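You operate a simulated robot arm through the tools that you are given. There is no shell and no other tool.

Carry out the task below with a simulated robot arm. There is one attempt and no reset: what you move stays moved.

## Task
Top up the green feed hopper from its bin till LOW goes out.
Fine: shut the green air valve first; blue scoop, green bin, nothing spilt; scoop on the bench, both green lids shut.

The check looks at the end state, three seconds after you hand in, the way a careful person would. Anything else that was tipped, shoved, dropped, spilled or broken makes it a failure. Lids that push on must go on centred and level and be pressed home; caps that screw on are set level and turned clockwise until they are tight.

## Robot
A 6-joint arm with a four-finger gripper, fixed in place. Base frame: the origin is on the floor under the middle of its stand, x ahead of it, y to its left, z up. Lengths are in m, angles in rad, forces in N, time in s.
It reaches about 0.929 m from its shoulder. Its first joint turns from -2.897 to 2.897 rad. Payload 3.43 kg.
Tool frame: the origin (TCP) lies between the finger pads and is the grasp point; the fingertips stand 0.03 m ahead of it; z points along the fingers, y is the line along which they close. The gripper opens to 0.12 m; its body begins 0.085 m behind the TCP.
Orientation is told as [roll, pitch, yaw] about the base's x, y, z axes, in that order, counted from this pose: with the fingers straight down and closing along the base's y, the tool's x points along the base's -x, its y along +y and its z along -z.

## Interface
- The arm moves only by the tool move_arm. Its argument "rows" is a list that holds one entry, the list of rows, each a list of 7 numbers: the finger opening in mm, from 0 to 120, then the shift along the tool's x, y, z in mm, then the turn, a rotation vector about the tool's x, y, z in rad. In form: [[[grip, dx, dy, dz, wx, wy, wz], ...]]. A call has 1 to 20 rows; each row is the pose to reach, as a shift and turn from the pose commanded when the call began, along the tool's axes at that moment. Rows are played at 5 a second. More than 0.05 m and 0.15 rad between two rows, or a gripper value outside its range, and nothing of the call is played. Where a pose cannot be reached the arm comes as near as it can. A force on the tool above 60 N (or 10 N above the force at the start of the call, whichever is more), or a blocked arm, ends the call early, and 0.2 s more pass. Each finger travels about 0.04 m/s and halts on what it meets, pressing with about 42 N; the grip force reading is that of the motor and also rises with nothing between the fingers. The clock runs only during rows and for 0.2 s after the last one: add rows that repeat a pose to give the fingers time. It gives the time, the measured TCP pose, the force on the tool (base axes), the opening and the grip force at its end, in the units of the frame above (readings bear some noise), with the torque about the TCP (base axes, N m) and any sound that the robot's microphone picked up, and new pictures: "pictures" is both (left out), scene, wrist or none.
- Cameras (640 x 400 px; columns grow to the right, rows downward): "scene" is fixed at [0.2269, -0.6599, 1.3439]; the picture's right is [0.97, 0.24, 0.00], its down [0.07, -0.26, -0.96] and it looks along [-0.23, 0.93, -0.27] (base axes); focal length 329 px, centre (320, 200). "wrist" rides on the gripper at [0.071, -0.017, -0.121] in the tool frame; the picture's right is [0.23, 0.97, 0.00], its down [-0.81, 0.19, -0.55] and it looks along [-0.54, 0.13, 0.83] (tool axes); focal length 275 px, centre (320, 200). There is no depth. A picture from a camera that has moved, and an enlarged one, comes with that camera's place and axes in the base frame and with its lens. The place of the scene camera against the robot may be out by one fixed shift of up to 0.018 m in any direction.
- lift_body(by): moves the trunk up (or, below 0, down) by that many m; the arm rides with it, the base frame stays. It gives what a move gives, with no picture.
- zoom(camera, box): a new picture of the part [left, top, right, bottom] of that camera's present view, enlarged. The clock stands still meanwhile.
- close_job(): hands the job in; it is judged then, once.

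Places have to be worked out from the pictures, the camera data and where the tool is seen. Open the gripper and draw the arm clear of the work before you hand the job in, unless the task says otherwise.

The tools are called after ">>>" as a command line: name --argument value ..., lists and objects as JSON in quotes. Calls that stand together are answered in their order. move_arm: Moves the arm, as the interface text tells. Its arguments: {"type":"object","properties":{"rows":{"type":"array"},"pictures":{"type":"string","enum":["both","scene","wrist","none"]}},"required":["rows"]} The other tools are called the same way: lift_body (by) moves the trunk up or down; zoom (camera, box) takes an enlarged picture of a part of a camera's view; close_job () hands the job in.

At the start:

```text
time: 0.0
tcp_pos: [0.3083, 0.2465, 1.2781]
orientation: [0.001, -0.001, -0.001]
ft_force: [0.2, -0.9, -0.3]
ft_torque: [0.0, 0.0, 0.0]
grip_width: 0.1199
grip_force: 0.2
trunk travel left (down, up): [-0.3, 0.14]
```

scene: 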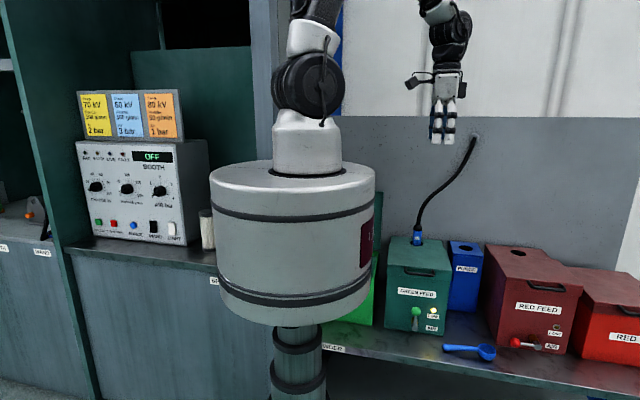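
wrist: 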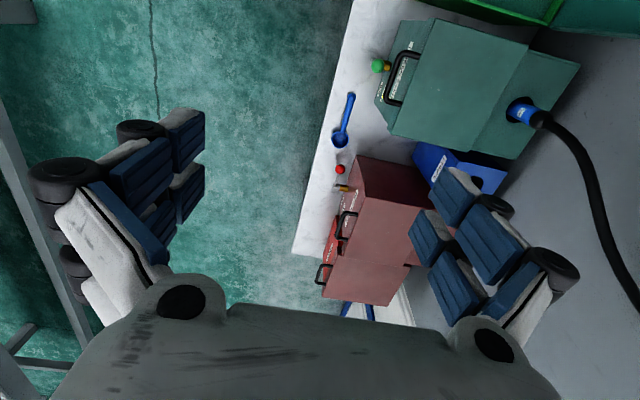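

I'll begin by looking closely at the work area from both cameras before moving anything.

>>> zoom --camera "scene" --box '[320, 200, 640, 400]'

>>> zoom --camera "scene" --box '[370, 220, 500, 370]'

>>> zoom --camera "wrist" --box '[290, 0, 610, 200]'

>>> zoom --camera "scene" --box '[50, 80, 250, 280]'

```text
2.00 times, centred on (480, 300) of scene
camera zoom: at [0.2269, -0.6599, 1.3439], right [0.97, 0.24, 0.0], down [0.07, -0.26, -0.96], along [-0.23, 0.93, -0.27], focal length 657 px, centre (0, 0)
```

zoom: 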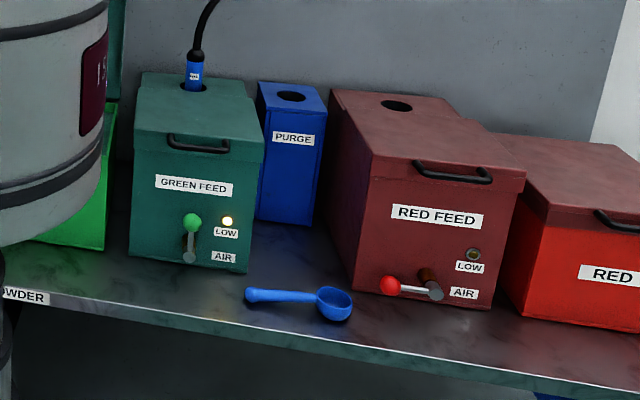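

```text
2.67 times, centred on (435, 295) of scene
camera zoom: at [0.2269, -0.6599, 1.3439], right [0.97, 0.24, 0.0], down [0.07, -0.26, -0.96], along [-0.23, 0.93, -0.27], focal length 876 px, centre (13, -53)
```

zoom: 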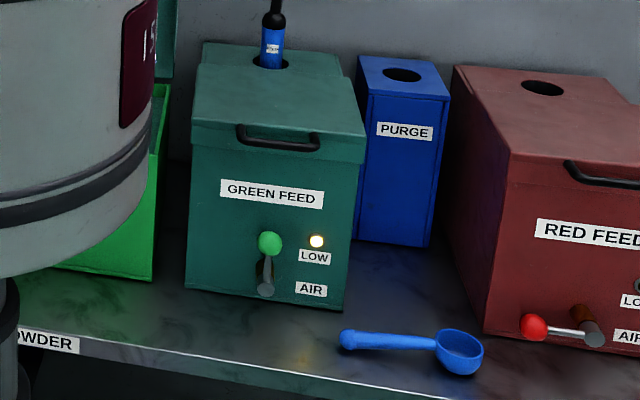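

```text
2.00 times, centred on (450, 100) of wrist
camera zoom: at [0.2383, 0.2289, 1.3986], right [-0.23, 0.97, 0.0], down [0.81, 0.19, 0.55], along [0.54, 0.13, -0.83], focal length 551 px, centre (60, 400)
```

zoom: 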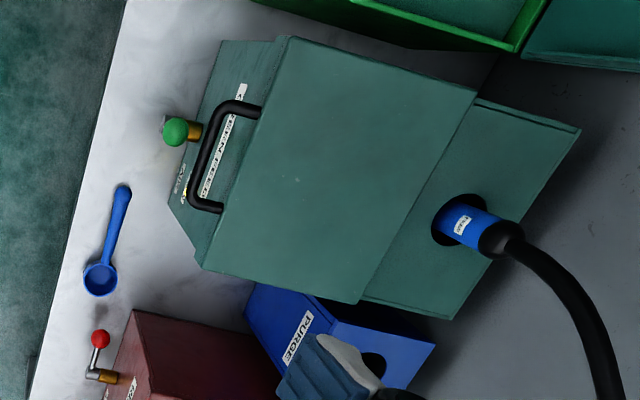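

```text
2.00 times, centred on (150, 180) of scene
camera zoom: at [0.2269, -0.6599, 1.3439], right [0.97, 0.24, 0.0], down [0.07, -0.26, -0.96], along [-0.23, 0.93, -0.27], focal length 657 px, centre (660, 240)
```

zoom: 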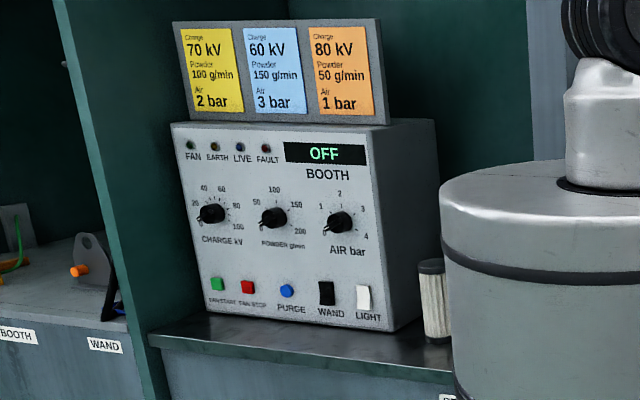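

The green bin is hidden behind the trunk in the scene view, and at top right of the wrist view. I'll yaw the tool about 90° in free space so the wrist camera looks toward the bench (+y) for a better survey.

>>> move_arm --rows '[[[120, 10, 0, 0, 0, 0, -0.14], [120, 20, 0, 0, 0, 0, -0.28], [120, 30, 0, 0, 0, 0, -0.42], [120, 40, 0, 0, 0, 0, -0.56], [120, 50, 0, 0, 0, 0, -0.7], [120, 60, 0, 0, 0, 0, -0.84], [120, 70, 0, 0, 0, 0, -0.98], [120, 80, 0, 0, 0, 0, -1.12], [120, 90, 0, 0, 0, 0, -1.26], [120, 100, 0, 0, 0, 0, -1.4], [120, 100, 0, 0, 0, 0, -1.54], [120, 100, 0, 0, 0, 0, -1.5708]]]' --pictures "both"

```text
time: 2.6
tcp_pos: [0.2093, 0.2456, 1.2781]
orientation: [0.0, 0.0, 1.572]
ft_force: [0.4, -0.8, 0.1]
ft_torque: [-0.01, 0.01, -0.03]
grip_width: 0.12
grip_force: 0.1
trunk travel left (down, up): [-0.3, 0.14]
camera wrist: at [0.2273, 0.1745, 1.3989], right [-0.97, -0.23, 0.0], down [-0.19, 0.81, 0.55], along [-0.13, 0.54, -0.83], focal length 275 px, centre (320, 200)
```

scene: 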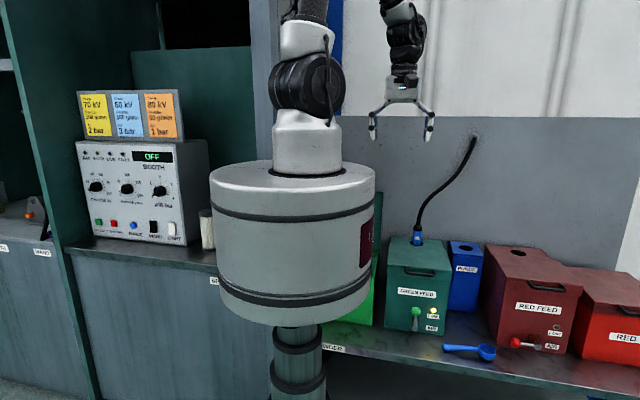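
wrist: 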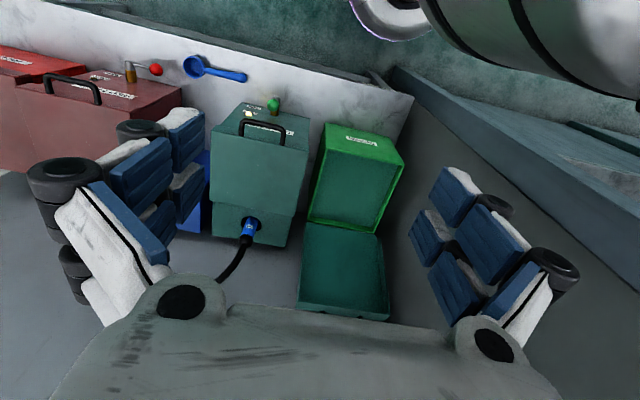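

Now the wrist camera sees the whole row, including the green bin, which seems to be open with its lid folded back. I'll zoom in on it and on the valve.

>>> zoom --camera "wrist" --box '[180, 80, 420, 330]'

>>> zoom --camera "wrist" --box '[0, 30, 420, 200]'

>>> zoom --camera "wrist" --box '[200, 80, 340, 170]'

>>> zoom --camera "scene" --box '[380, 280, 460, 350]'

>>> zoom --camera "scene" --box '[490, 300, 590, 370]'

```text
1.60 times, centred on (300, 205) of wrist
camera zoom: at [0.2273, 0.1745, 1.3989], right [-0.97, -0.23, 0.0], down [-0.19, 0.81, 0.55], along [-0.13, 0.54, -0.83], focal length 440 px, centre (352, 192)
```

zoom: 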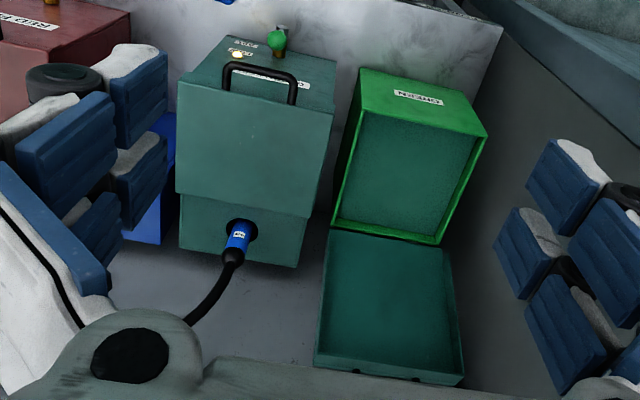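

```text
1.52 times, centred on (210, 115) of wrist
camera zoom: at [0.2273, 0.1745, 1.3989], right [-0.97, -0.23, 0.0], down [-0.19, 0.81, 0.55], along [-0.13, 0.54, -0.83], focal length 420 px, centre (488, 330)
```

zoom: 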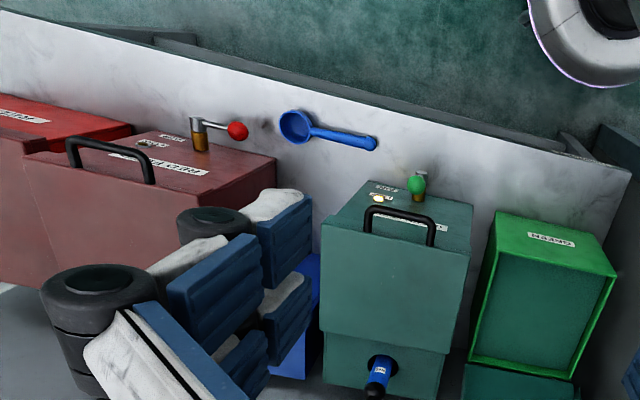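

```text
4.44 times, centred on (270, 125) of wrist
camera zoom: at [0.2273, 0.1745, 1.3989], right [-0.97, -0.23, 0.0], down [-0.19, 0.81, 0.55], along [-0.13, 0.54, -0.83], focal length 1224 px, centre (542, 533)
```

zoom: 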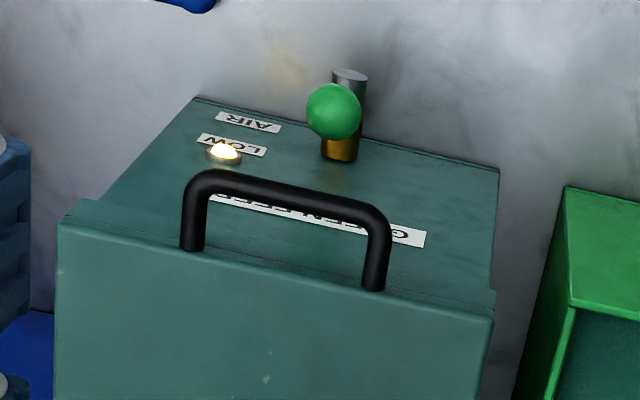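

```text
5.71 times, centred on (420, 315) of scene
camera zoom: at [0.2269, -0.6599, 1.3439], right [0.97, 0.24, 0.0], down [0.07, -0.26, -0.96], along [-0.23, 0.93, -0.27], focal length 1878 px, centre (-251, -457)
```

zoom: 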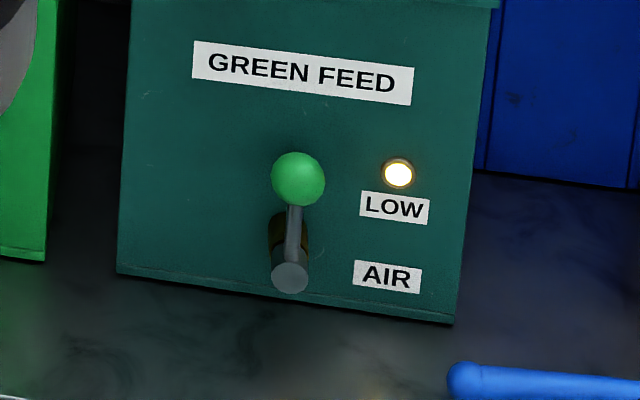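

```text
5.71 times, centred on (540, 335) of scene
camera zoom: at [0.2269, -0.6599, 1.3439], right [0.97, 0.24, 0.0], down [0.07, -0.26, -0.96], along [-0.23, 0.93, -0.27], focal length 1878 px, centre (-937, -571)
```

zoom: 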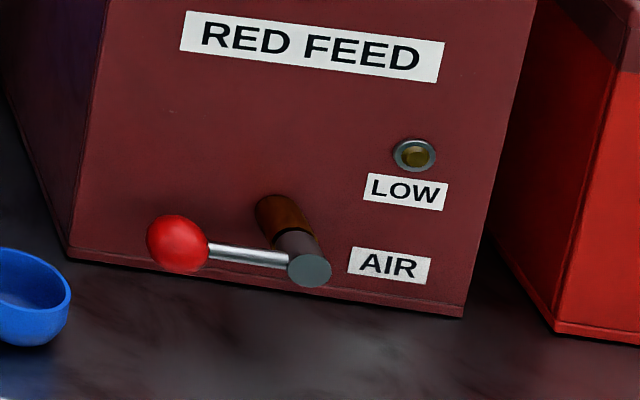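

The green lever is upright (air on, hose in use), while the idle red hopper's lever lies to the left (shut). The bin's lid stands open against the wall. The bench is low (z≈0.55), so I'll lower the trunk to bring the arm into reach; nothing is below the gripper here in front of the bench.

>>> lift_body --by -0.2

```text
time: 4.8
tcp_pos: [0.2105, 0.2455, 1.0793]
orientation: [0.0, -0.001, 1.57]
ft_force: [-0.8, 0.2, 0.3]
ft_torque: [-0.01, 0.0, -0.01]
grip_width: 0.1199
grip_force: 0.0
trunk travel left (down, up): [-0.1, 0.34]
```

Trunk is down 0.2 m. I'll take fresh pictures from here without moving.

>>> move_arm --rows '[[[120, 0, 0, 0, 0, 0, 0]]]' --pictures "both"

>>> zoom --camera "wrist" --box '[160, 0, 480, 200]'

>>> zoom --camera "wrist" --box '[160, 120, 480, 320]'

>>> zoom --camera "scene" --box '[320, 200, 500, 380]'

```text
time: 5.2
tcp_pos: [0.2094, 0.2466, 1.0777]
orientation: [0.0, 0.001, 1.572]
ft_force: [0.4, -0.2, -0.5]
ft_torque: [-0.01, 0.02, 0.0]
grip_width: 0.1199
grip_force: 0.1
trunk travel left (down, up): [-0.1, 0.34]
camera wrist: at [0.2274, 0.1746, 1.1989], right [-0.97, -0.23, 0.0], down [-0.19, 0.81, 0.55], along [-0.13, 0.54, -0.83], focal length 275 px, centre (320, 200)
```

scene: 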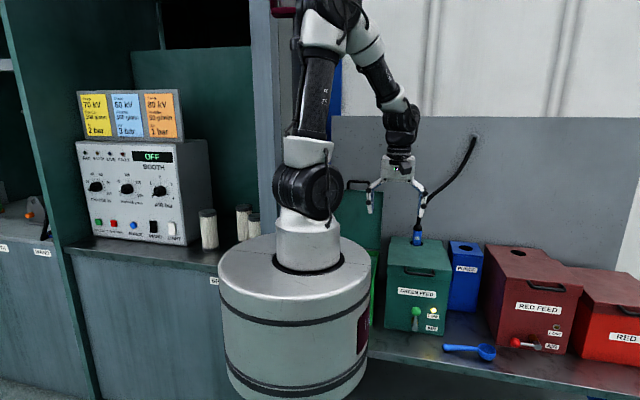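
wrist: 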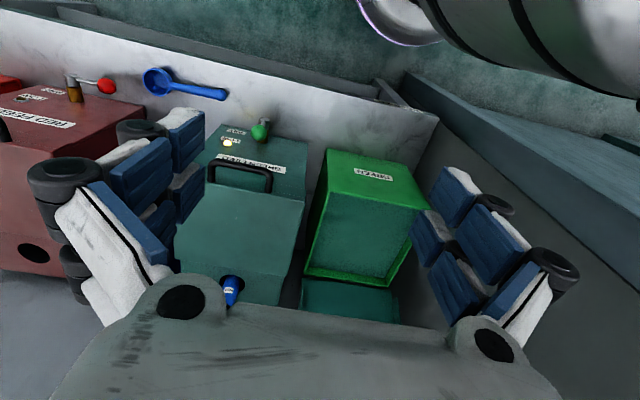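

```text
2.00 times, centred on (320, 100) of wrist
camera zoom: at [0.2274, 0.1746, 1.1989], right [-0.97, -0.23, 0.0], down [-0.19, 0.81, 0.55], along [-0.13, 0.54, -0.83], focal length 551 px, centre (320, 400)
```

zoom: 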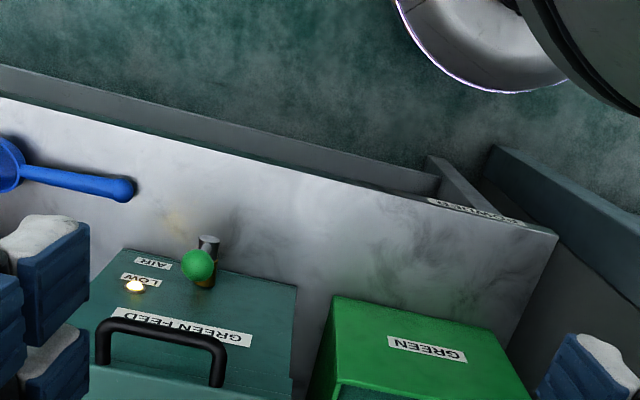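

```text
2.00 times, centred on (320, 220) of wrist
camera zoom: at [0.2274, 0.1746, 1.1989], right [-0.97, -0.23, 0.0], down [-0.19, 0.81, 0.55], along [-0.13, 0.54, -0.83], focal length 551 px, centre (320, 160)
```

zoom: 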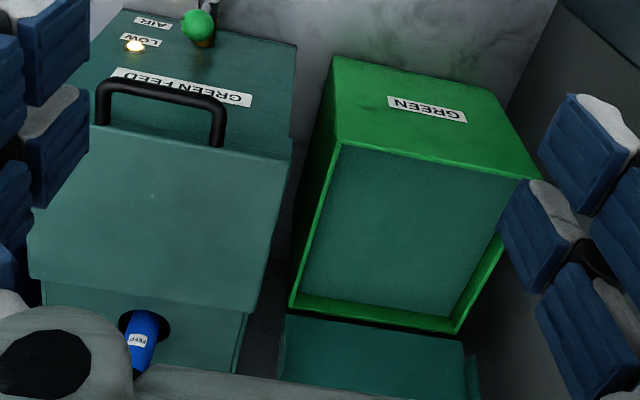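

```text
2.22 times, centred on (410, 290) of scene
camera zoom: at [0.2269, -0.6599, 1.3439], right [0.97, 0.24, 0.0], down [0.07, -0.26, -0.96], along [-0.23, 0.93, -0.27], focal length 730 px, centre (120, 0)
```

zoom: 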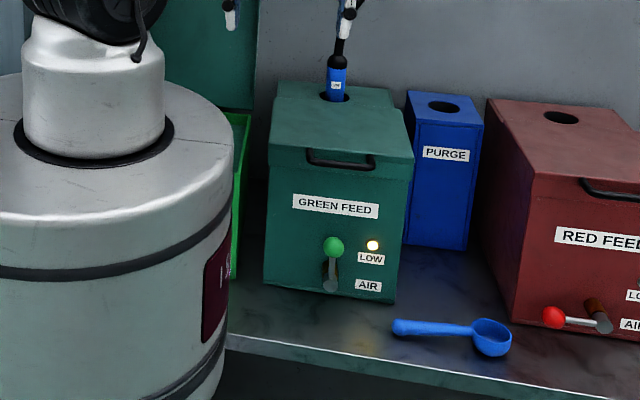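

Stereo from the two wrist heights puts the green ball of the lever at about (0.300, 0.387, 0.67) with its pivot near z≈0.61, hopper lid handle near (0.30, 0.41, 0.81), bin rim x −0.06…0.147, y 0.437…0.665, z≈0.75. I'll tilt the gripper ~65° to come at the valve from the front, staying clear in front of the bench.

>>> move_arm --rows '[[[120, 0, -13, 18, 0, -0.1134, 0], [100, 0, -26, 36, 0, -0.2268, 0], [80, 0, -39, 54, 0, -0.3402, 0], [60, 0, -52, 72, 0, -0.4536, 0], [40, 0, -65, 90, 0, -0.567, 0], [20, 0, -78, 108, 0, -0.6804, 0], [0, 0, -91, 126, 0, -0.7938, 0], [0, 0, -104, 144, 0, -0.9072, 0], [0, 0, -117, 162, 0, -1.0206, 0], [0, 0, -130, 180, 0, -1.134, 0], [0, 0, -130, 180, 0, -1.134, 0]]]' --pictures "both"

```text
time: 7.6
tcp_pos: [0.4136, 0.2539, 0.9302]
orientation: [0.02, -1.134, 1.555]
ft_force: [-0.2, 0.4, 0.4]
ft_torque: [-0.04, 0.0, 0.02]
grip_width: 0.0
grip_force: 24.5
out of reach, approached as far as the arm can: row 7, 8, 9, 10, 11
trunk travel left (down, up): [-0.1, 0.34]
camera wrist: at [0.4311, 0.1153, 0.9168], right [-0.97, -0.1, -0.2], down [-0.18, -0.16, 0.97], along [-0.13, 0.98, 0.13], focal length 275 px, centre (320, 200)
```

scene: 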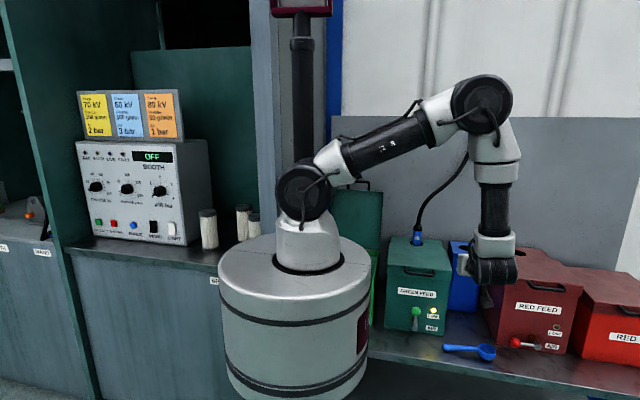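
wrist: 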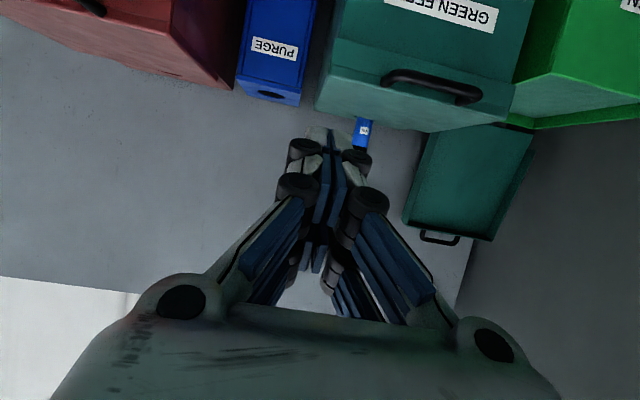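

The arm couldn't fold that close at this height (wrist too near the shoulder); orientation is right but the TCP is at (0.414, 0.254, 0.930). Going lower will bring it back in range, so I'll descend in front of the bench, staying well clear of the hoppers, and see where it lands.

>>> move_arm --rows '[[[0, 25, -3, 18, 0, 0, 0], [0, 50, -7, 36, 0, 0, 0], [0, 75, -10, 54, 0, 0, 0], [0, 100, -14, 72, 0, 0, 0], [0, 125, -17, 90, 0, 0, 0], [0, 147, -20, 105, 0, 0, 0], [0, 147, -20, 105, 0, 0, 0]]]' --pictures "both"

```text
time: 9.2
tcp_pos: [0.4515, 0.2854, 0.7519]
orientation: [0.02, -1.131, 1.555]
ft_force: [-0.6, 0.3, 0.0]
ft_torque: [-0.04, 0.01, 0.02]
grip_width: 0.0
grip_force: 33.2
out of reach, approached as far as the arm can: row 1, 2, 3, 4, 5, 6, 7
trunk travel left (down, up): [-0.1, 0.34]
camera wrist: at [0.47, 0.1465, 0.7384], right [-0.97, -0.1, -0.2], down [-0.18, -0.16, 0.97], along [-0.13, 0.98, 0.14], focal length 275 px, centre (320, 200)
```

scene: 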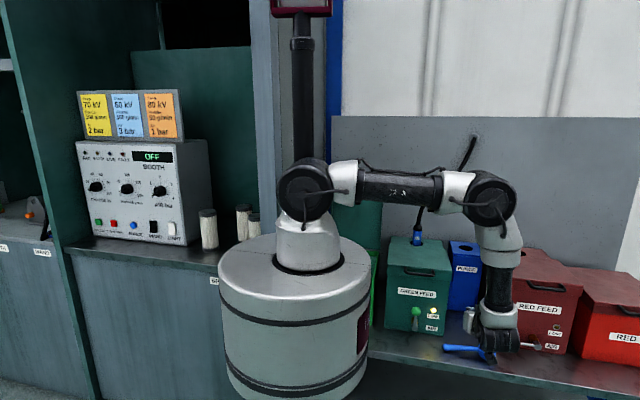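
wrist: 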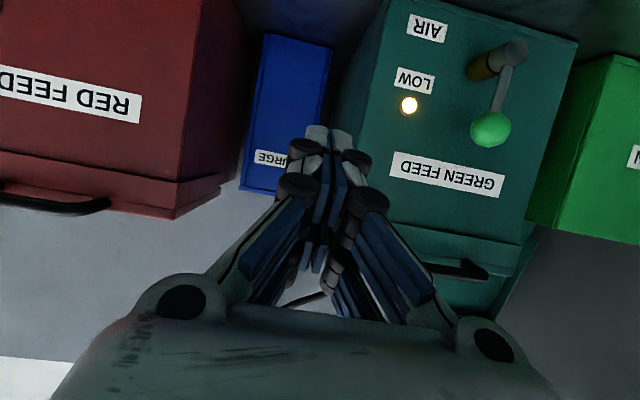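

The fingers-toward-+y pose is awkward for this arm (it swung round to x≈0.45). I'll raise the trunk a bit for more room and then re-aim the fingers radially outward (yaw ≈50°) instead.

>>> lift_body --by 0.15

>>> move_arm --rows '[[[0, 0, 0, 0, 0.1241, 0, 0.0579], [0, 0, 0, 0, 0.2482, 0, 0.1158], [0, 0, 0, 0, 0.3723, 0, 0.1737], [0, 0, 0, 0, 0.4964, 0, 0.2316], [0, 0, 0, 0, 0.6206, 0, 0.2895], [0, 0, 0, 0, 0.6206, 0, 0.2895]]]' --pictures "both"

```text
time: 10.9
tcp_pos: [0.4531, 0.2846, 0.9027]
orientation: [0.022, -1.132, 1.556]
ft_force: [-0.7, -0.6, 0.0]
ft_torque: [0.01, 0.0, -0.01]
grip_width: 0.0001
grip_force: 33.6
trunk travel left (down, up): [-0.25, 0.19]
```

```text
time: 12.3
tcp_pos: [0.5408, 0.323, 0.9049]
orientation: [0.203, -1.103, 0.725]
ft_force: [0.3, -1.3, 1.0]
ft_torque: [0.0, 0.02, 0.02]
grip_width: 0.0
grip_force: 33.7
out of reach, approached as far as the arm can: row 1, 2, 3, 4, 5, 6
trunk travel left (down, up): [-0.25, 0.19]
camera wrist: at [0.4685, 0.2034, 0.8935], right [-0.84, 0.53, -0.12], down [-0.16, -0.04, 0.99], along [0.51, 0.85, 0.12], focal length 275 px, centre (320, 200)
```

scene: 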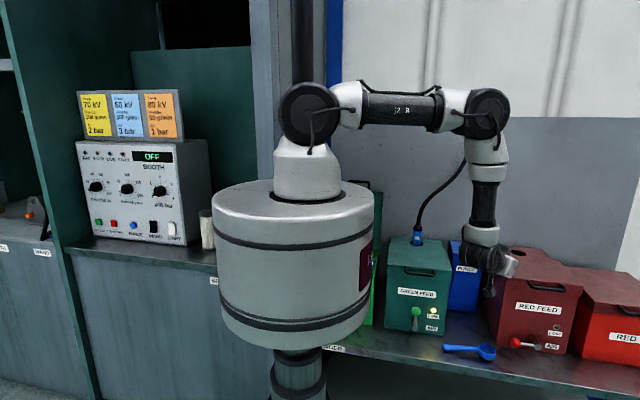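
wrist: 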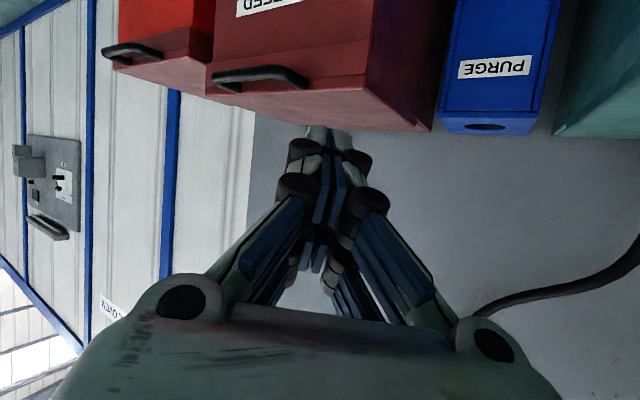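

The pattern (forearm always hanging vertical) tells me the wrist bend is limited to about 65°. I'll reduce the tilt to ~35°, which still clears the lid handle, and keep the TCP in place meanwhile.

>>> move_arm --rows '[[[0, 0, 0, 0, 0, 0.13, 0], [0, 0, 0, 0, 0, 0.26, 0], [0, 0, 0, 0, 0, 0.39, 0], [0, 0, 0, 0, 0, 0.52, 0], [0, 0, 0, 0, 0, 0.52, 0]]]' --pictures "scene"

```text
time: 13.5
tcp_pos: [0.5403, 0.3219, 0.9042]
orientation: [0.108, -0.587, 0.851]
ft_force: [-0.9, 0.1, 0.7]
ft_torque: [-0.02, -0.01, 0.02]
grip_width: 0.0001
grip_force: 33.2
trunk travel left (down, up): [-0.25, 0.19]
```

scene: 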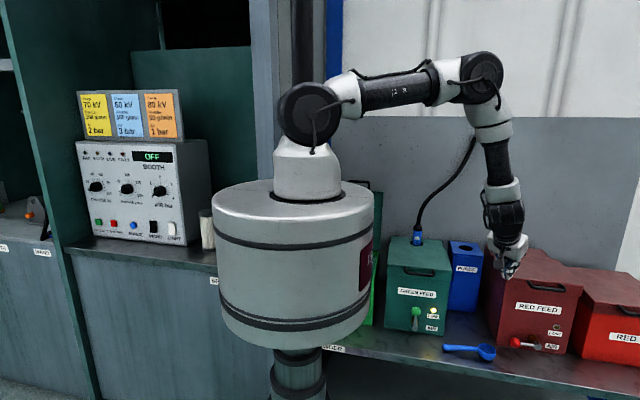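

Tilt is now ~34° with no reach trouble. I'll move back left and lower in front of the green hopper: target TCP (0.36, 0.27, 0.80), fingers aimed yaw≈72°.

>>> move_arm --rows '[[[0, 31.5, 16.8, 1.7, -0.0193, 0.0008, -0.0551], [0, 63.1, 33.6, 3.4, -0.0387, 0.0017, -0.1102], [0, 94.6, 50.4, 5.2, -0.058, 0.0025, -0.1653], [0, 126.1, 67.2, 6.9, -0.0773, 0.0033, -0.2203], [0, 157.7, 84, 8.6, -0.0967, 0.0042, -0.2754], [0, 189.2, 100.8, 10.3, -0.116, 0.005, -0.3305], [0, 189.2, 100.8, 10.3, -0.116, 0.005, -0.3305]]]' --pictures "both"

```text
time: 15.1
tcp_pos: [0.4237, 0.3039, 0.7987]
orientation: [0.064, -0.584, 1.224]
ft_force: [-0.3, 0.0, 0.3]
ft_torque: [0.01, -0.01, -0.01]
grip_width: 0.0
grip_force: 32.5
out of reach, approached as far as the arm can: row 4, 5, 6, 7
trunk travel left (down, up): [-0.25, 0.19]
camera wrist: at [0.4055, 0.1781, 0.858], right [-0.99, 0.12, -0.08], down [-0.02, 0.4, 0.92], along [0.14, 0.91, -0.39], focal length 275 px, centre (320, 200)
```

scene: 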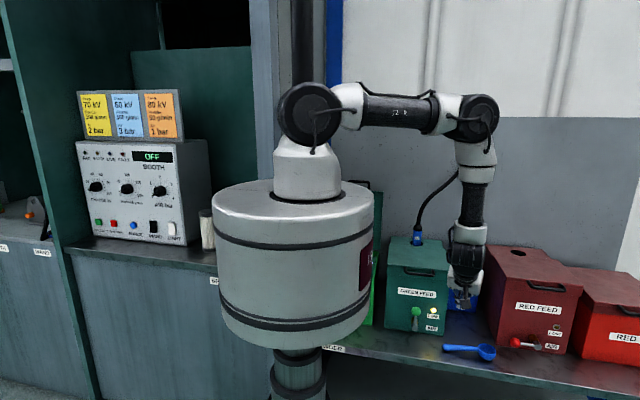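
wrist: 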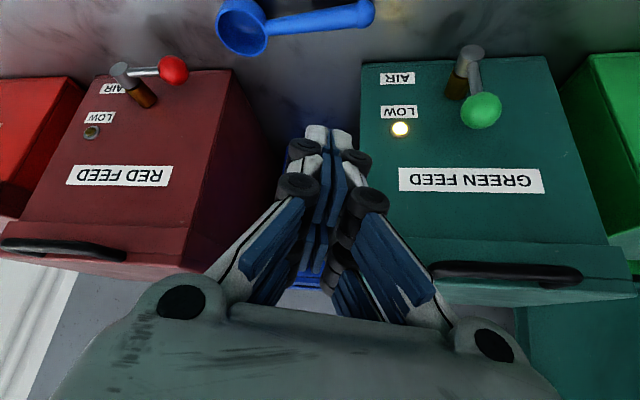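

Now I understand: the upper arm can't go below horizontal, so for close-in work low down I need the trunk lower, not higher. I'll raise the hand first (so it doesn't come near the scoop), then lower the trunk fully.

>>> move_arm --rows '[[[0, -15.7, 2, -35.1, 0, 0, 0], [0, -31.4, 4, -70.3, 0, 0, 0], [0, -47.1, 6, -105.4, 0, 0, 0], [0, -62.8, 8, -140.6, 0, 0, 0], [0, -78.5, 10.4, -175.7, 0, 0, 0], [0, -78.5, 10.4, -175.7, 0, 0, 0]]]' --pictures "none"

>>> lift_body --by -0.24

```text
time: 16.5
tcp_pos: [0.4124, 0.2671, 0.9893]
orientation: [0.062, -0.584, 1.227]
ft_force: [0.1, -0.3, 0.0]
ft_torque: [-0.01, -0.01, 0.0]
grip_width: 0.0
grip_force: 33.1
trunk travel left (down, up): [-0.25, 0.19]
```

```text
time: 19.0
tcp_pos: [0.4133, 0.2674, 0.7508]
orientation: [0.064, -0.582, 1.225]
ft_force: [0.4, -0.3, 0.2]
ft_torque: [-0.03, -0.01, 0.01]
grip_width: 0.0
grip_force: 33.0
trunk travel left (down, up): [-0.01, 0.43]
```

TCP is (0.413, 0.267, 0.751) with the trunk low. I'll now move in front of the valve's right side: TCP (0.36, 0.30, 0.72), fingers closed.

>>> move_arm --rows '[[[0, 2.2, 19.7, 12.1, -0.011, -0.004, -0.049], [0, 4.3, 39.4, 24.3, -0.023, -0.0075, -0.097], [0, 6.5, 59.1, 36.4, -0.034, -0.0112, -0.146], [0, 6.5, 59.1, 36.4, -0.034, -0.0112, -0.146]]]' --pictures "both"

```text
time: 20.0
tcp_pos: [0.3818, 0.3119, 0.7329]
orientation: [0.019, -0.592, 1.395]
ft_force: [0.5, 0.4, 0.4]
ft_torque: [0.01, -0.01, -0.03]
grip_width: 0.0
grip_force: 33.6
out of reach, approached as far as the arm can: row 2, 3, 4
trunk travel left (down, up): [-0.01, 0.43]
camera wrist: at [0.3788, 0.1838, 0.7925], right [-0.99, -0.03, -0.11], down [-0.11, 0.39, 0.91], along [0.02, 0.92, -0.39], focal length 275 px, centre (320, 200)
```

scene: 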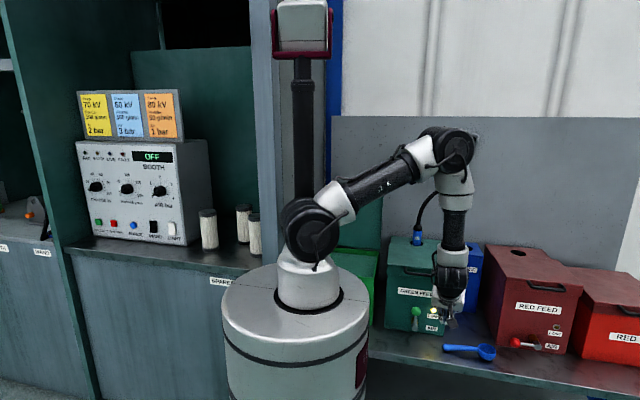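
wrist: 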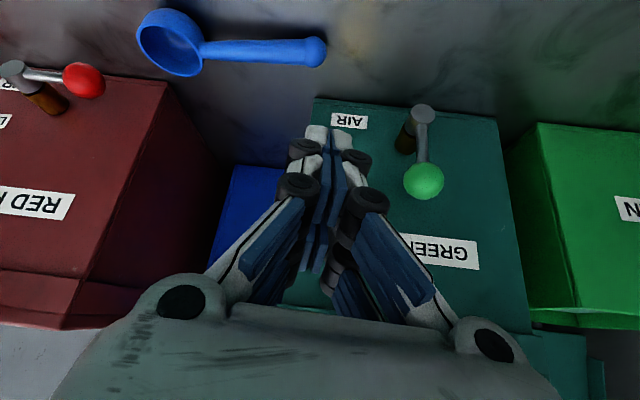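

Still limited, with the forearm hanging near-vertical each time. I want to understand the wrist structure, so I'll zoom on the arm and the valve.

>>> zoom --camera "scene" --box '[270, 120, 490, 330]'

>>> zoom --camera "scene" --box '[390, 220, 510, 340]'

>>> zoom --camera "wrist" --box '[280, 80, 520, 280]'

```text
1.90 times, centred on (380, 225) of scene
camera zoom: at [0.2269, -0.6599, 1.3439], right [0.97, 0.24, 0.0], down [0.07, -0.26, -0.96], along [-0.23, 0.93, -0.27], focal length 626 px, centre (206, 152)
```

zoom: 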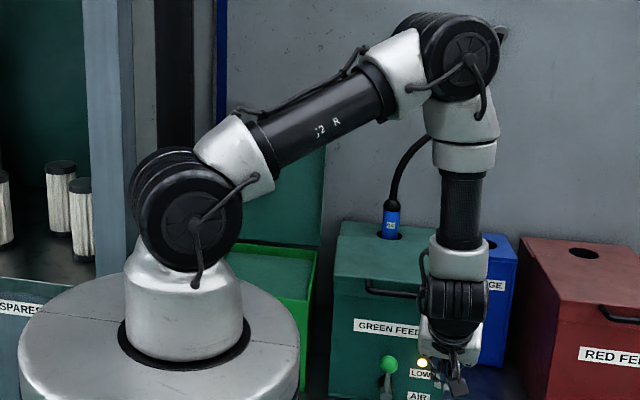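

```text
3.33 times, centred on (450, 280) of scene
camera zoom: at [0.2269, -0.6599, 1.3439], right [0.97, 0.24, 0.0], down [0.07, -0.26, -0.96], along [-0.23, 0.93, -0.27], focal length 1095 px, centre (-113, -67)
```

zoom: 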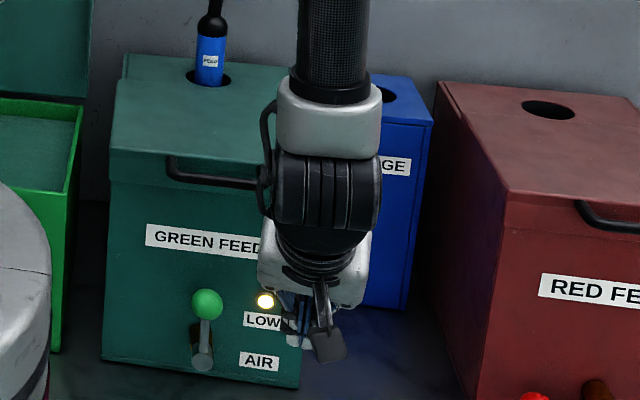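

```text
2.00 times, centred on (400, 180) of wrist
camera zoom: at [0.3788, 0.1838, 0.7925], right [-0.99, -0.03, -0.11], down [-0.11, 0.39, 0.91], along [0.02, 0.92, -0.39], focal length 551 px, centre (160, 240)
```

zoom: 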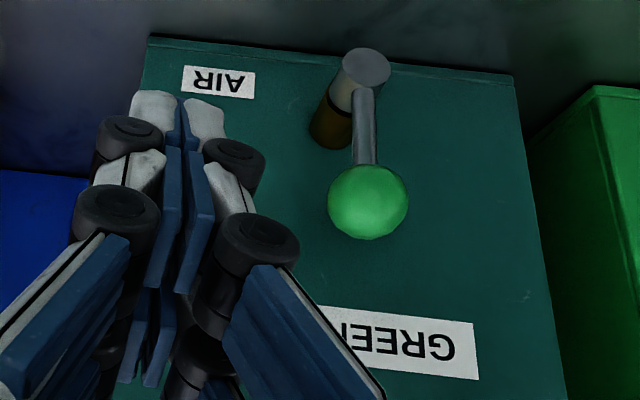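

The wrist is roll–pitch–roll; my diagonal tilt made the forearm roll run to its limit instead of bending straight through. I'll return the tool to vertical (forearm roll back to neutral) and then tilt straight outward along the arm's own plane.

>>> move_arm --rows '[[[0, -8.9, 0, -13.3, 0, 0.1184, 0], [0, -17.8, 0, -26.6, 0, 0.2368, 0], [0, -26.8, 0, -39.8, 0, 0.3552, 0], [0, -35.7, 0, -53.1, 0, 0.4736, 0], [0, -44.6, 0, -66.4, 0, 0.592, 0], [0, -44.6, 0, -66.4, 0, 0.592, 0]]]' --pictures "scene"

```text
time: 21.4
tcp_pos: [0.3818, 0.3096, 0.8113]
orientation: [-0.002, -0.005, 1.4]
ft_force: [0.3, -0.4, 0.0]
ft_torque: [0.01, 0.0, -0.01]
grip_width: 0.0
grip_force: 33.7
out of reach, approached as far as the arm can: row 3, 4
trunk travel left (down, up): [-0.01, 0.43]
```

scene: 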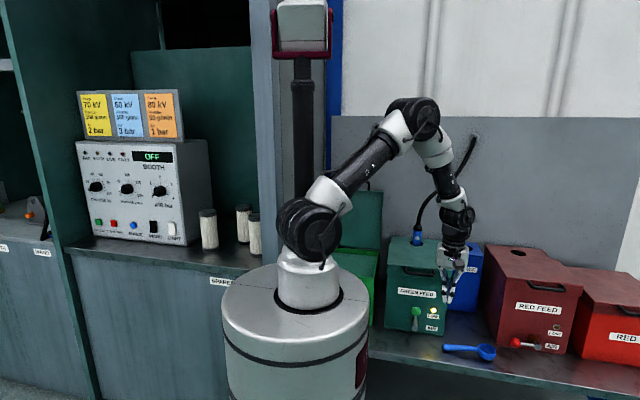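

Tool is vertical again at (0.382, 0.310, 0.811). I'll yaw to face radially outward (≈39°) and then tilt straight outward.

>>> move_arm --rows '[[[0, 0, 0, 0, 0, 0, 0.144], [0, 0, 0, 0, 0, 0, 0.288], [0, 0, 0, 0, 0, 0, 0.432], [0, 0, 0, 0, 0, 0, 0.576], [0, 0, 0, 0, 0, 0, 0.72], [0, 0, 0, 0, 0, 0, 0.72]]]' --pictures "none"

>>> move_arm --rows '[[[0, 0, 0, 0, 0, -0.1, 0], [0, 0, 0, 0, 0, -0.2, 0], [0, 0, 0, 0, 0, -0.3, 0], [0, 0, 0, 0, 0, -0.4, 0], [0, 0, 0, 0, 0, -0.5, 0], [0, 0, 0, 0, 0, -0.6, 0], [0, 0, 0, 0, 0, -0.7, 0], [0, 0, 0, 0, 0, -0.8, 0], [0, 0, 0, 0, 0, -0.8, 0]]]' --pictures "both"

```text
time: 22.8
tcp_pos: [0.3811, 0.3095, 0.8112]
orientation: [0.005, -0.005, 0.678]
ft_force: [0.3, 0.1, -0.3]
ft_torque: [0.0, 0.01, -0.01]
grip_width: 0.0
grip_force: 33.3
trunk travel left (down, up): [-0.01, 0.43]
```

```text
time: 24.8
tcp_pos: [0.3817, 0.3096, 0.8129]
orientation: [0.005, -0.806, 0.677]
ft_force: [0.1, -0.2, -0.3]
ft_torque: [0.01, 0.0, -0.02]
grip_width: 0.0
grip_force: 33.2
trunk travel left (down, up): [-0.01, 0.43]
camera wrist: at [0.2864, 0.2105, 0.8438], right [-0.74, 0.66, -0.16], down [0.01, 0.25, 0.97], along [0.68, 0.71, -0.19], focal length 275 px, centre (320, 200)
```

scene: 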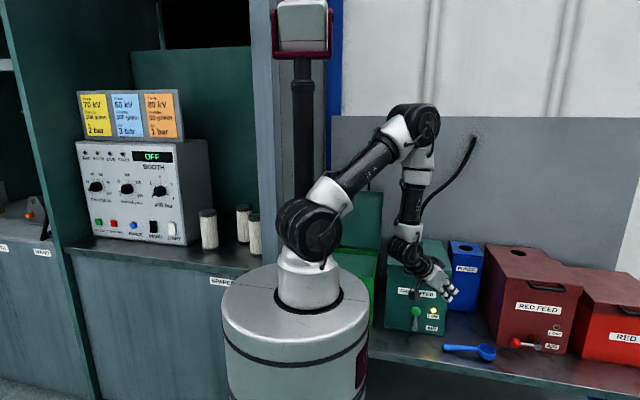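
wrist: 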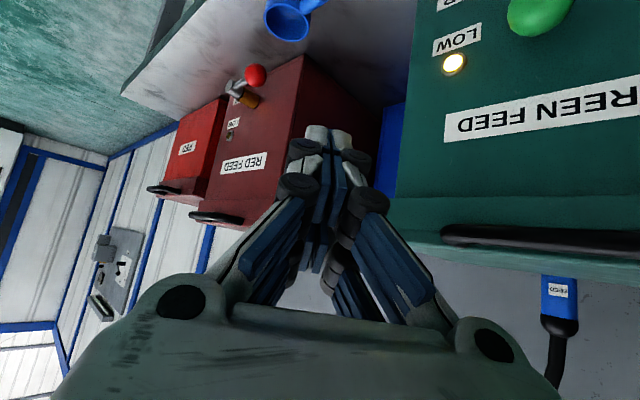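

That worked — fully reached at 46° tilt. Now I'll yaw/tilt to about yaw 69°, tilt 52° and lower to (0.37, 0.31, 0.72), to the right of and in front of the green lever.

>>> move_arm --rows '[[[0, 14.6, 1.5, 11.6, -0.0788, -0.0184, -0.0688], [0, 29.2, 3, 23.2, -0.1576, -0.0368, -0.1376], [0, 43.9, 4.6, 34.7, -0.2363, -0.0551, -0.2064], [0, 58.5, 6.1, 46.3, -0.3151, -0.0735, -0.2752], [0, 73.1, 7.6, 57.9, -0.3939, -0.0919, -0.344], [0, 73.1, 7.6, 57.9, -0.3939, -0.0919, -0.344]]]' --pictures "both"

```text
time: 26.2
tcp_pos: [0.3688, 0.3085, 0.7195]
orientation: [0.004, -0.903, 1.2]
ft_force: [0.2, 0.0, 0.6]
ft_torque: [-0.02, 0.02, 0.0]
grip_width: 0.0003
grip_force: 33.1
trunk travel left (down, up): [-0.01, 0.43]
camera wrist: at [0.3363, 0.1731, 0.7376], right [-0.96, 0.22, -0.18], down [-0.15, 0.13, 0.98], along [0.23, 0.97, -0.09], focal length 275 px, centre (320, 200)
```

scene: 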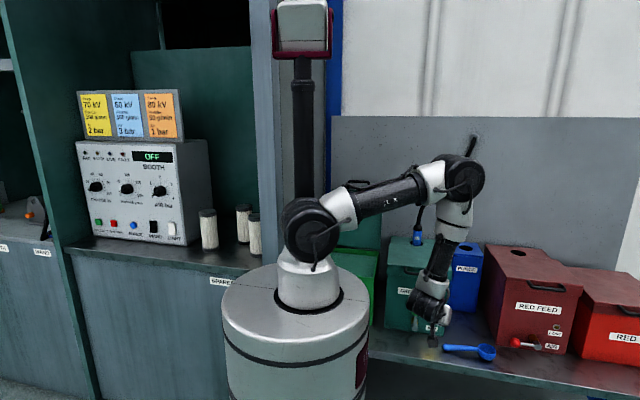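
wrist: 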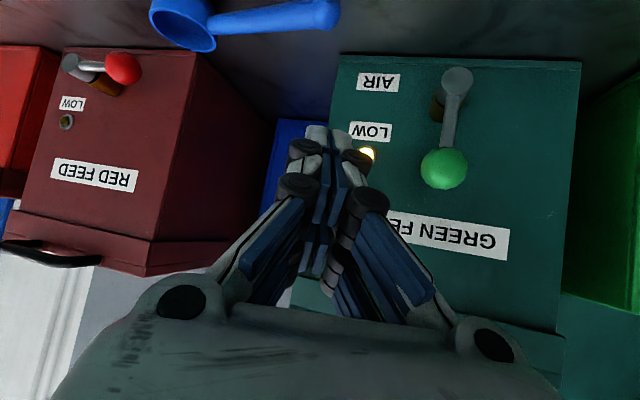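

The ball is at about (0.301, 0.385, 0.679) with the pivot at about (0.301, z 0.616). I'll bring the closed fingertips in to the right of the ball, TCP (0.372, 0.370, 0.690).

>>> move_arm --rows '[[[0, -4.3, 6.5, 21.4, 0, 0, 0], [0, -8.7, 13, 42.8, 0, 0, 0], [0, -13, 19.5, 64.2, 0, 0, 0], [0, -13, 19.5, 64.2, 0, 0, 0]]]' --pictures "both"

```text
time: 27.2
tcp_pos: [0.3721, 0.3718, 0.6871]
orientation: [0.006, -0.902, 1.199]
ft_force: [0.2, -0.2, -0.1]
ft_torque: [-0.03, 0.02, 0.03]
grip_width: 0.0
grip_force: 33.3
trunk travel left (down, up): [-0.01, 0.43]
camera wrist: at [0.3385, 0.2372, 0.7061], right [-0.96, 0.22, -0.18], down [-0.15, 0.13, 0.98], along [0.24, 0.97, -0.09], focal length 275 px, centre (320, 200)
```

scene: 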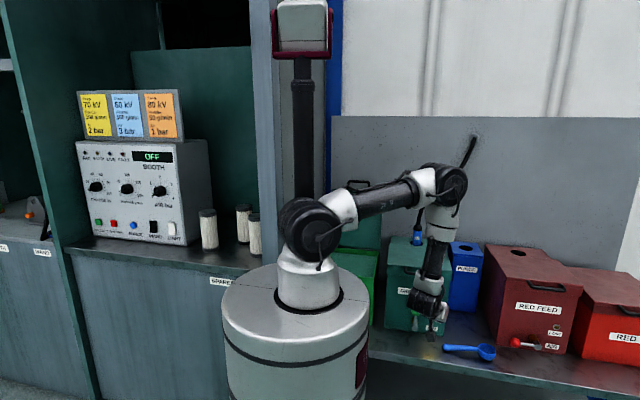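
wrist: 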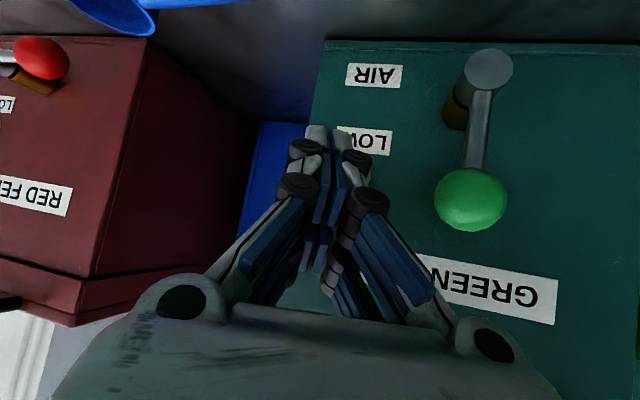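

The fingertips sit clear to the right of the ball. I'll push the ball left (−x) gently in small steps and watch the force.

>>> move_arm --rows '[[[0, 4.9, 20.5, -6.3, 0, 0, 0], [0, 8.3, 34.5, -10.5, 0, 0, 0], [0, 11.2, 46.6, -14.2, 0, 0, 0], [0, 13.9, 57.8, -17.6, 0, 0, 0], [0, 16.8, 69.9, -21.3, 0, 0, 0], [0, 19.5, 81.1, -24.8, 0, 0, 0]]]' --pictures "both"

```text
time: 28.6
tcp_pos: [0.2855, 0.3715, 0.691]
orientation: [0.006, -0.902, 1.2]
ft_force: [-0.5, 0.0, 0.0]
ft_torque: [0.02, 0.02, 0.0]
grip_width: 0.0002
grip_force: 33.5
trunk travel left (down, up): [-0.01, 0.43]
camera wrist: at [0.2509, 0.2355, 0.7094], right [-0.96, 0.22, -0.18], down [-0.15, 0.13, 0.98], along [0.24, 0.97, -0.09], focal length 275 px, centre (320, 200)
```

scene: 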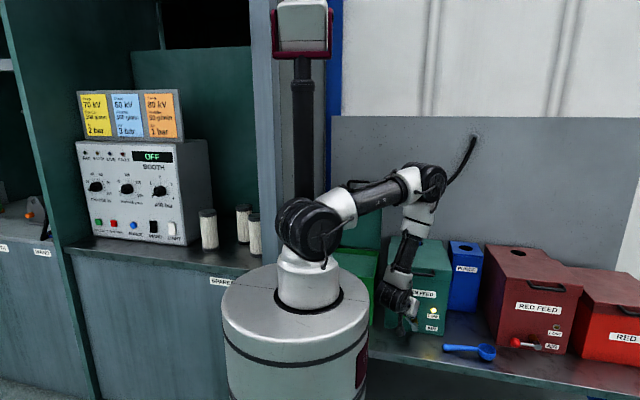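
wrist: 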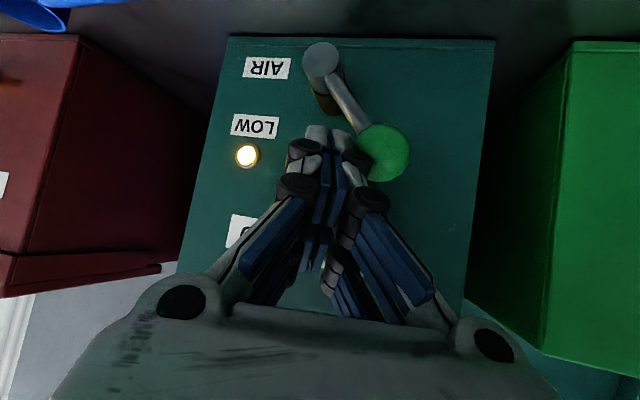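

The lever is swinging left nicely (~42° so far) with little force. I'll follow its arc left and down to bring it to horizontal.

>>> move_arm --rows '[[[0, 3.8, 6.2, -0.1, 0, 0, 0], [0, 7.7, 15.8, -1.7, 0, 0, 0], [0, 11.1, 23.9, -1.7, 0, 0, 0], [0, 14.2, 30.7, -1.3, 0, 0, 0], [0, 18.6, 37.7, 0.1, 0, 0, 0], [0, 23.7, 45.6, 3, 0, 0, 0], [0, 27.4, 46, 7.1, 0, 0, 0], [0, 27.4, 46, 7.1, 0, 0, 0]]]' --pictures "both"

```text
time: 30.4
tcp_pos: [0.2395, 0.3766, 0.6659]
orientation: [0.004, -0.905, 1.197]
ft_force: [-0.1, -3.1, 7.5]
ft_torque: [-0.04, 0.01, 0.04]
grip_width: 0.0
grip_force: 33.1
trunk travel left (down, up): [-0.01, 0.43]
camera wrist: at [0.204, 0.2417, 0.6839], right [-0.96, 0.22, -0.18], down [-0.15, 0.13, 0.98], along [0.24, 0.97, -0.09], focal length 275 px, centre (320, 200)
```

scene: 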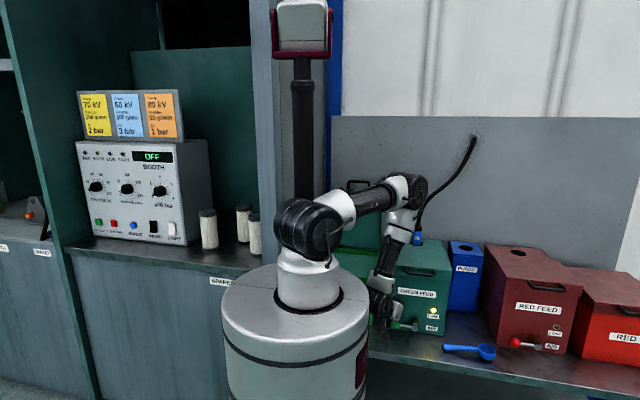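
wrist: 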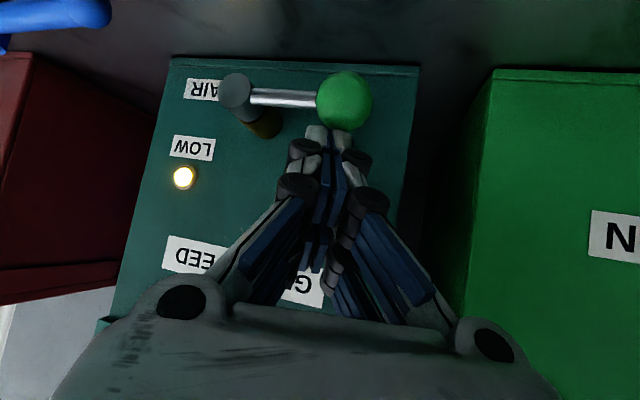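

The lever now looks horizontal and pressing gives ~8 N against a stop. I'll zoom in to verify against the red lever.

>>> zoom --camera "scene" --box '[360, 270, 580, 370]'

>>> zoom --camera "wrist" --box '[140, 40, 440, 220]'

```text
2.91 times, centred on (470, 320) of scene
camera zoom: at [0.2269, -0.6599, 1.3439], right [0.97, 0.24, 0.0], down [0.07, -0.26, -0.96], along [-0.23, 0.93, -0.27], focal length 956 px, centre (-116, -149)
```

zoom: 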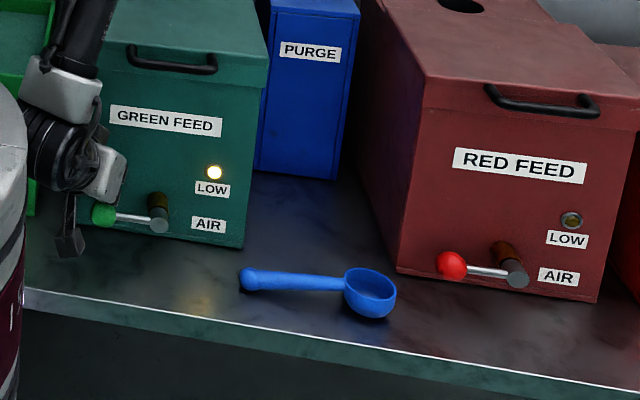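

```text
2.13 times, centred on (290, 130) of wrist
camera zoom: at [0.204, 0.2417, 0.6839], right [-0.96, 0.22, -0.18], down [-0.15, 0.13, 0.98], along [0.24, 0.97, -0.09], focal length 587 px, centre (384, 349)
```

zoom: 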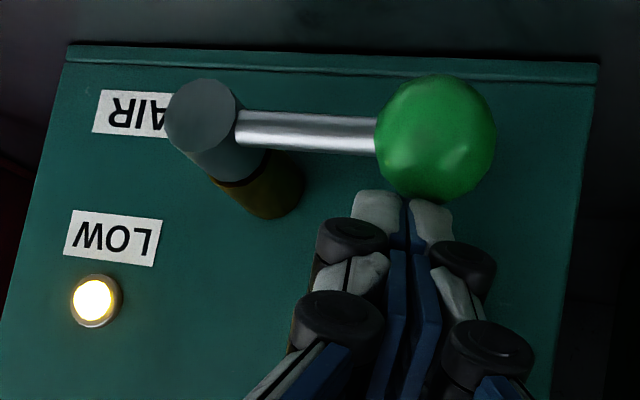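

The green lever is now horizontal just like the red one. I'll press 3 mm more to confirm the stop, then back straight out along the fingers.

>>> move_arm --rows '[[[0, 2.4, 0, 1.9, 0, 0, 0], [0, 2.4, 0, 1.9, 0, 0, 0]]]' --pictures "none"

>>> move_arm --rows '[[[0, -2, 0, -20, 0, 0, 0], [0, -2, 0, -50, 0, 0, 0], [0, -2, 0, -85, 0, 0, 0], [0, -2, 0, -120, 0, 0, 0], [0, -2, 0, -120, 0, 0, 0]]]' --pictures "both"

```text
time: 31.0
tcp_pos: [0.2375, 0.3774, 0.6642]
orientation: [0.002, -0.91, 1.202]
ft_force: [-2.4, -7.2, 35.6]
ft_torque: [0.05, 0.16, 0.05]
grip_width: 0.0
grip_force: 33.2
trunk travel left (down, up): [-0.01, 0.43]
```

```text
time: 32.4
tcp_pos: [0.2409, 0.3267, 0.7343]
orientation: [-0.079, -1.005, 1.269]
ft_force: [0.3, 0.8, 0.2]
ft_torque: [0.0, 0.0, -0.02]
grip_width: 0.0
grip_force: 33.6
out of reach, approached as far as the arm can: row 4, 5
trunk travel left (down, up): [-0.01, 0.43]
stopped in row 5: the arm was blocked; the commanded pose is now the measured one
camera wrist: at [0.206, 0.19, 0.7393], right [-0.94, 0.23, -0.24], down [-0.23, 0.05, 0.97], along [0.24, 0.97, 0.0], focal length 275 px, centre (320, 200)
```

scene: 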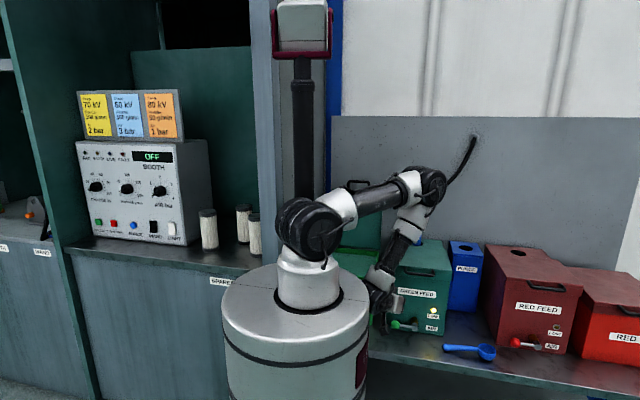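
wrist: 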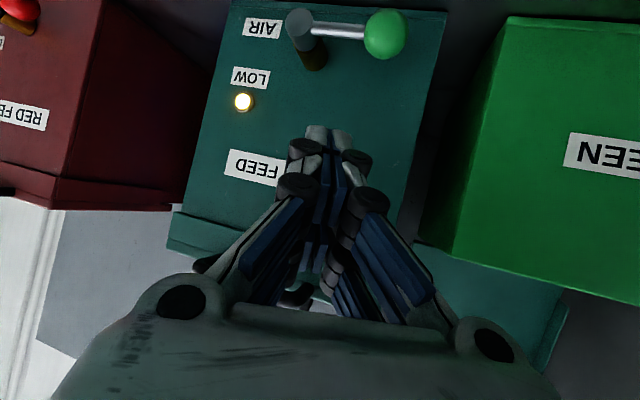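

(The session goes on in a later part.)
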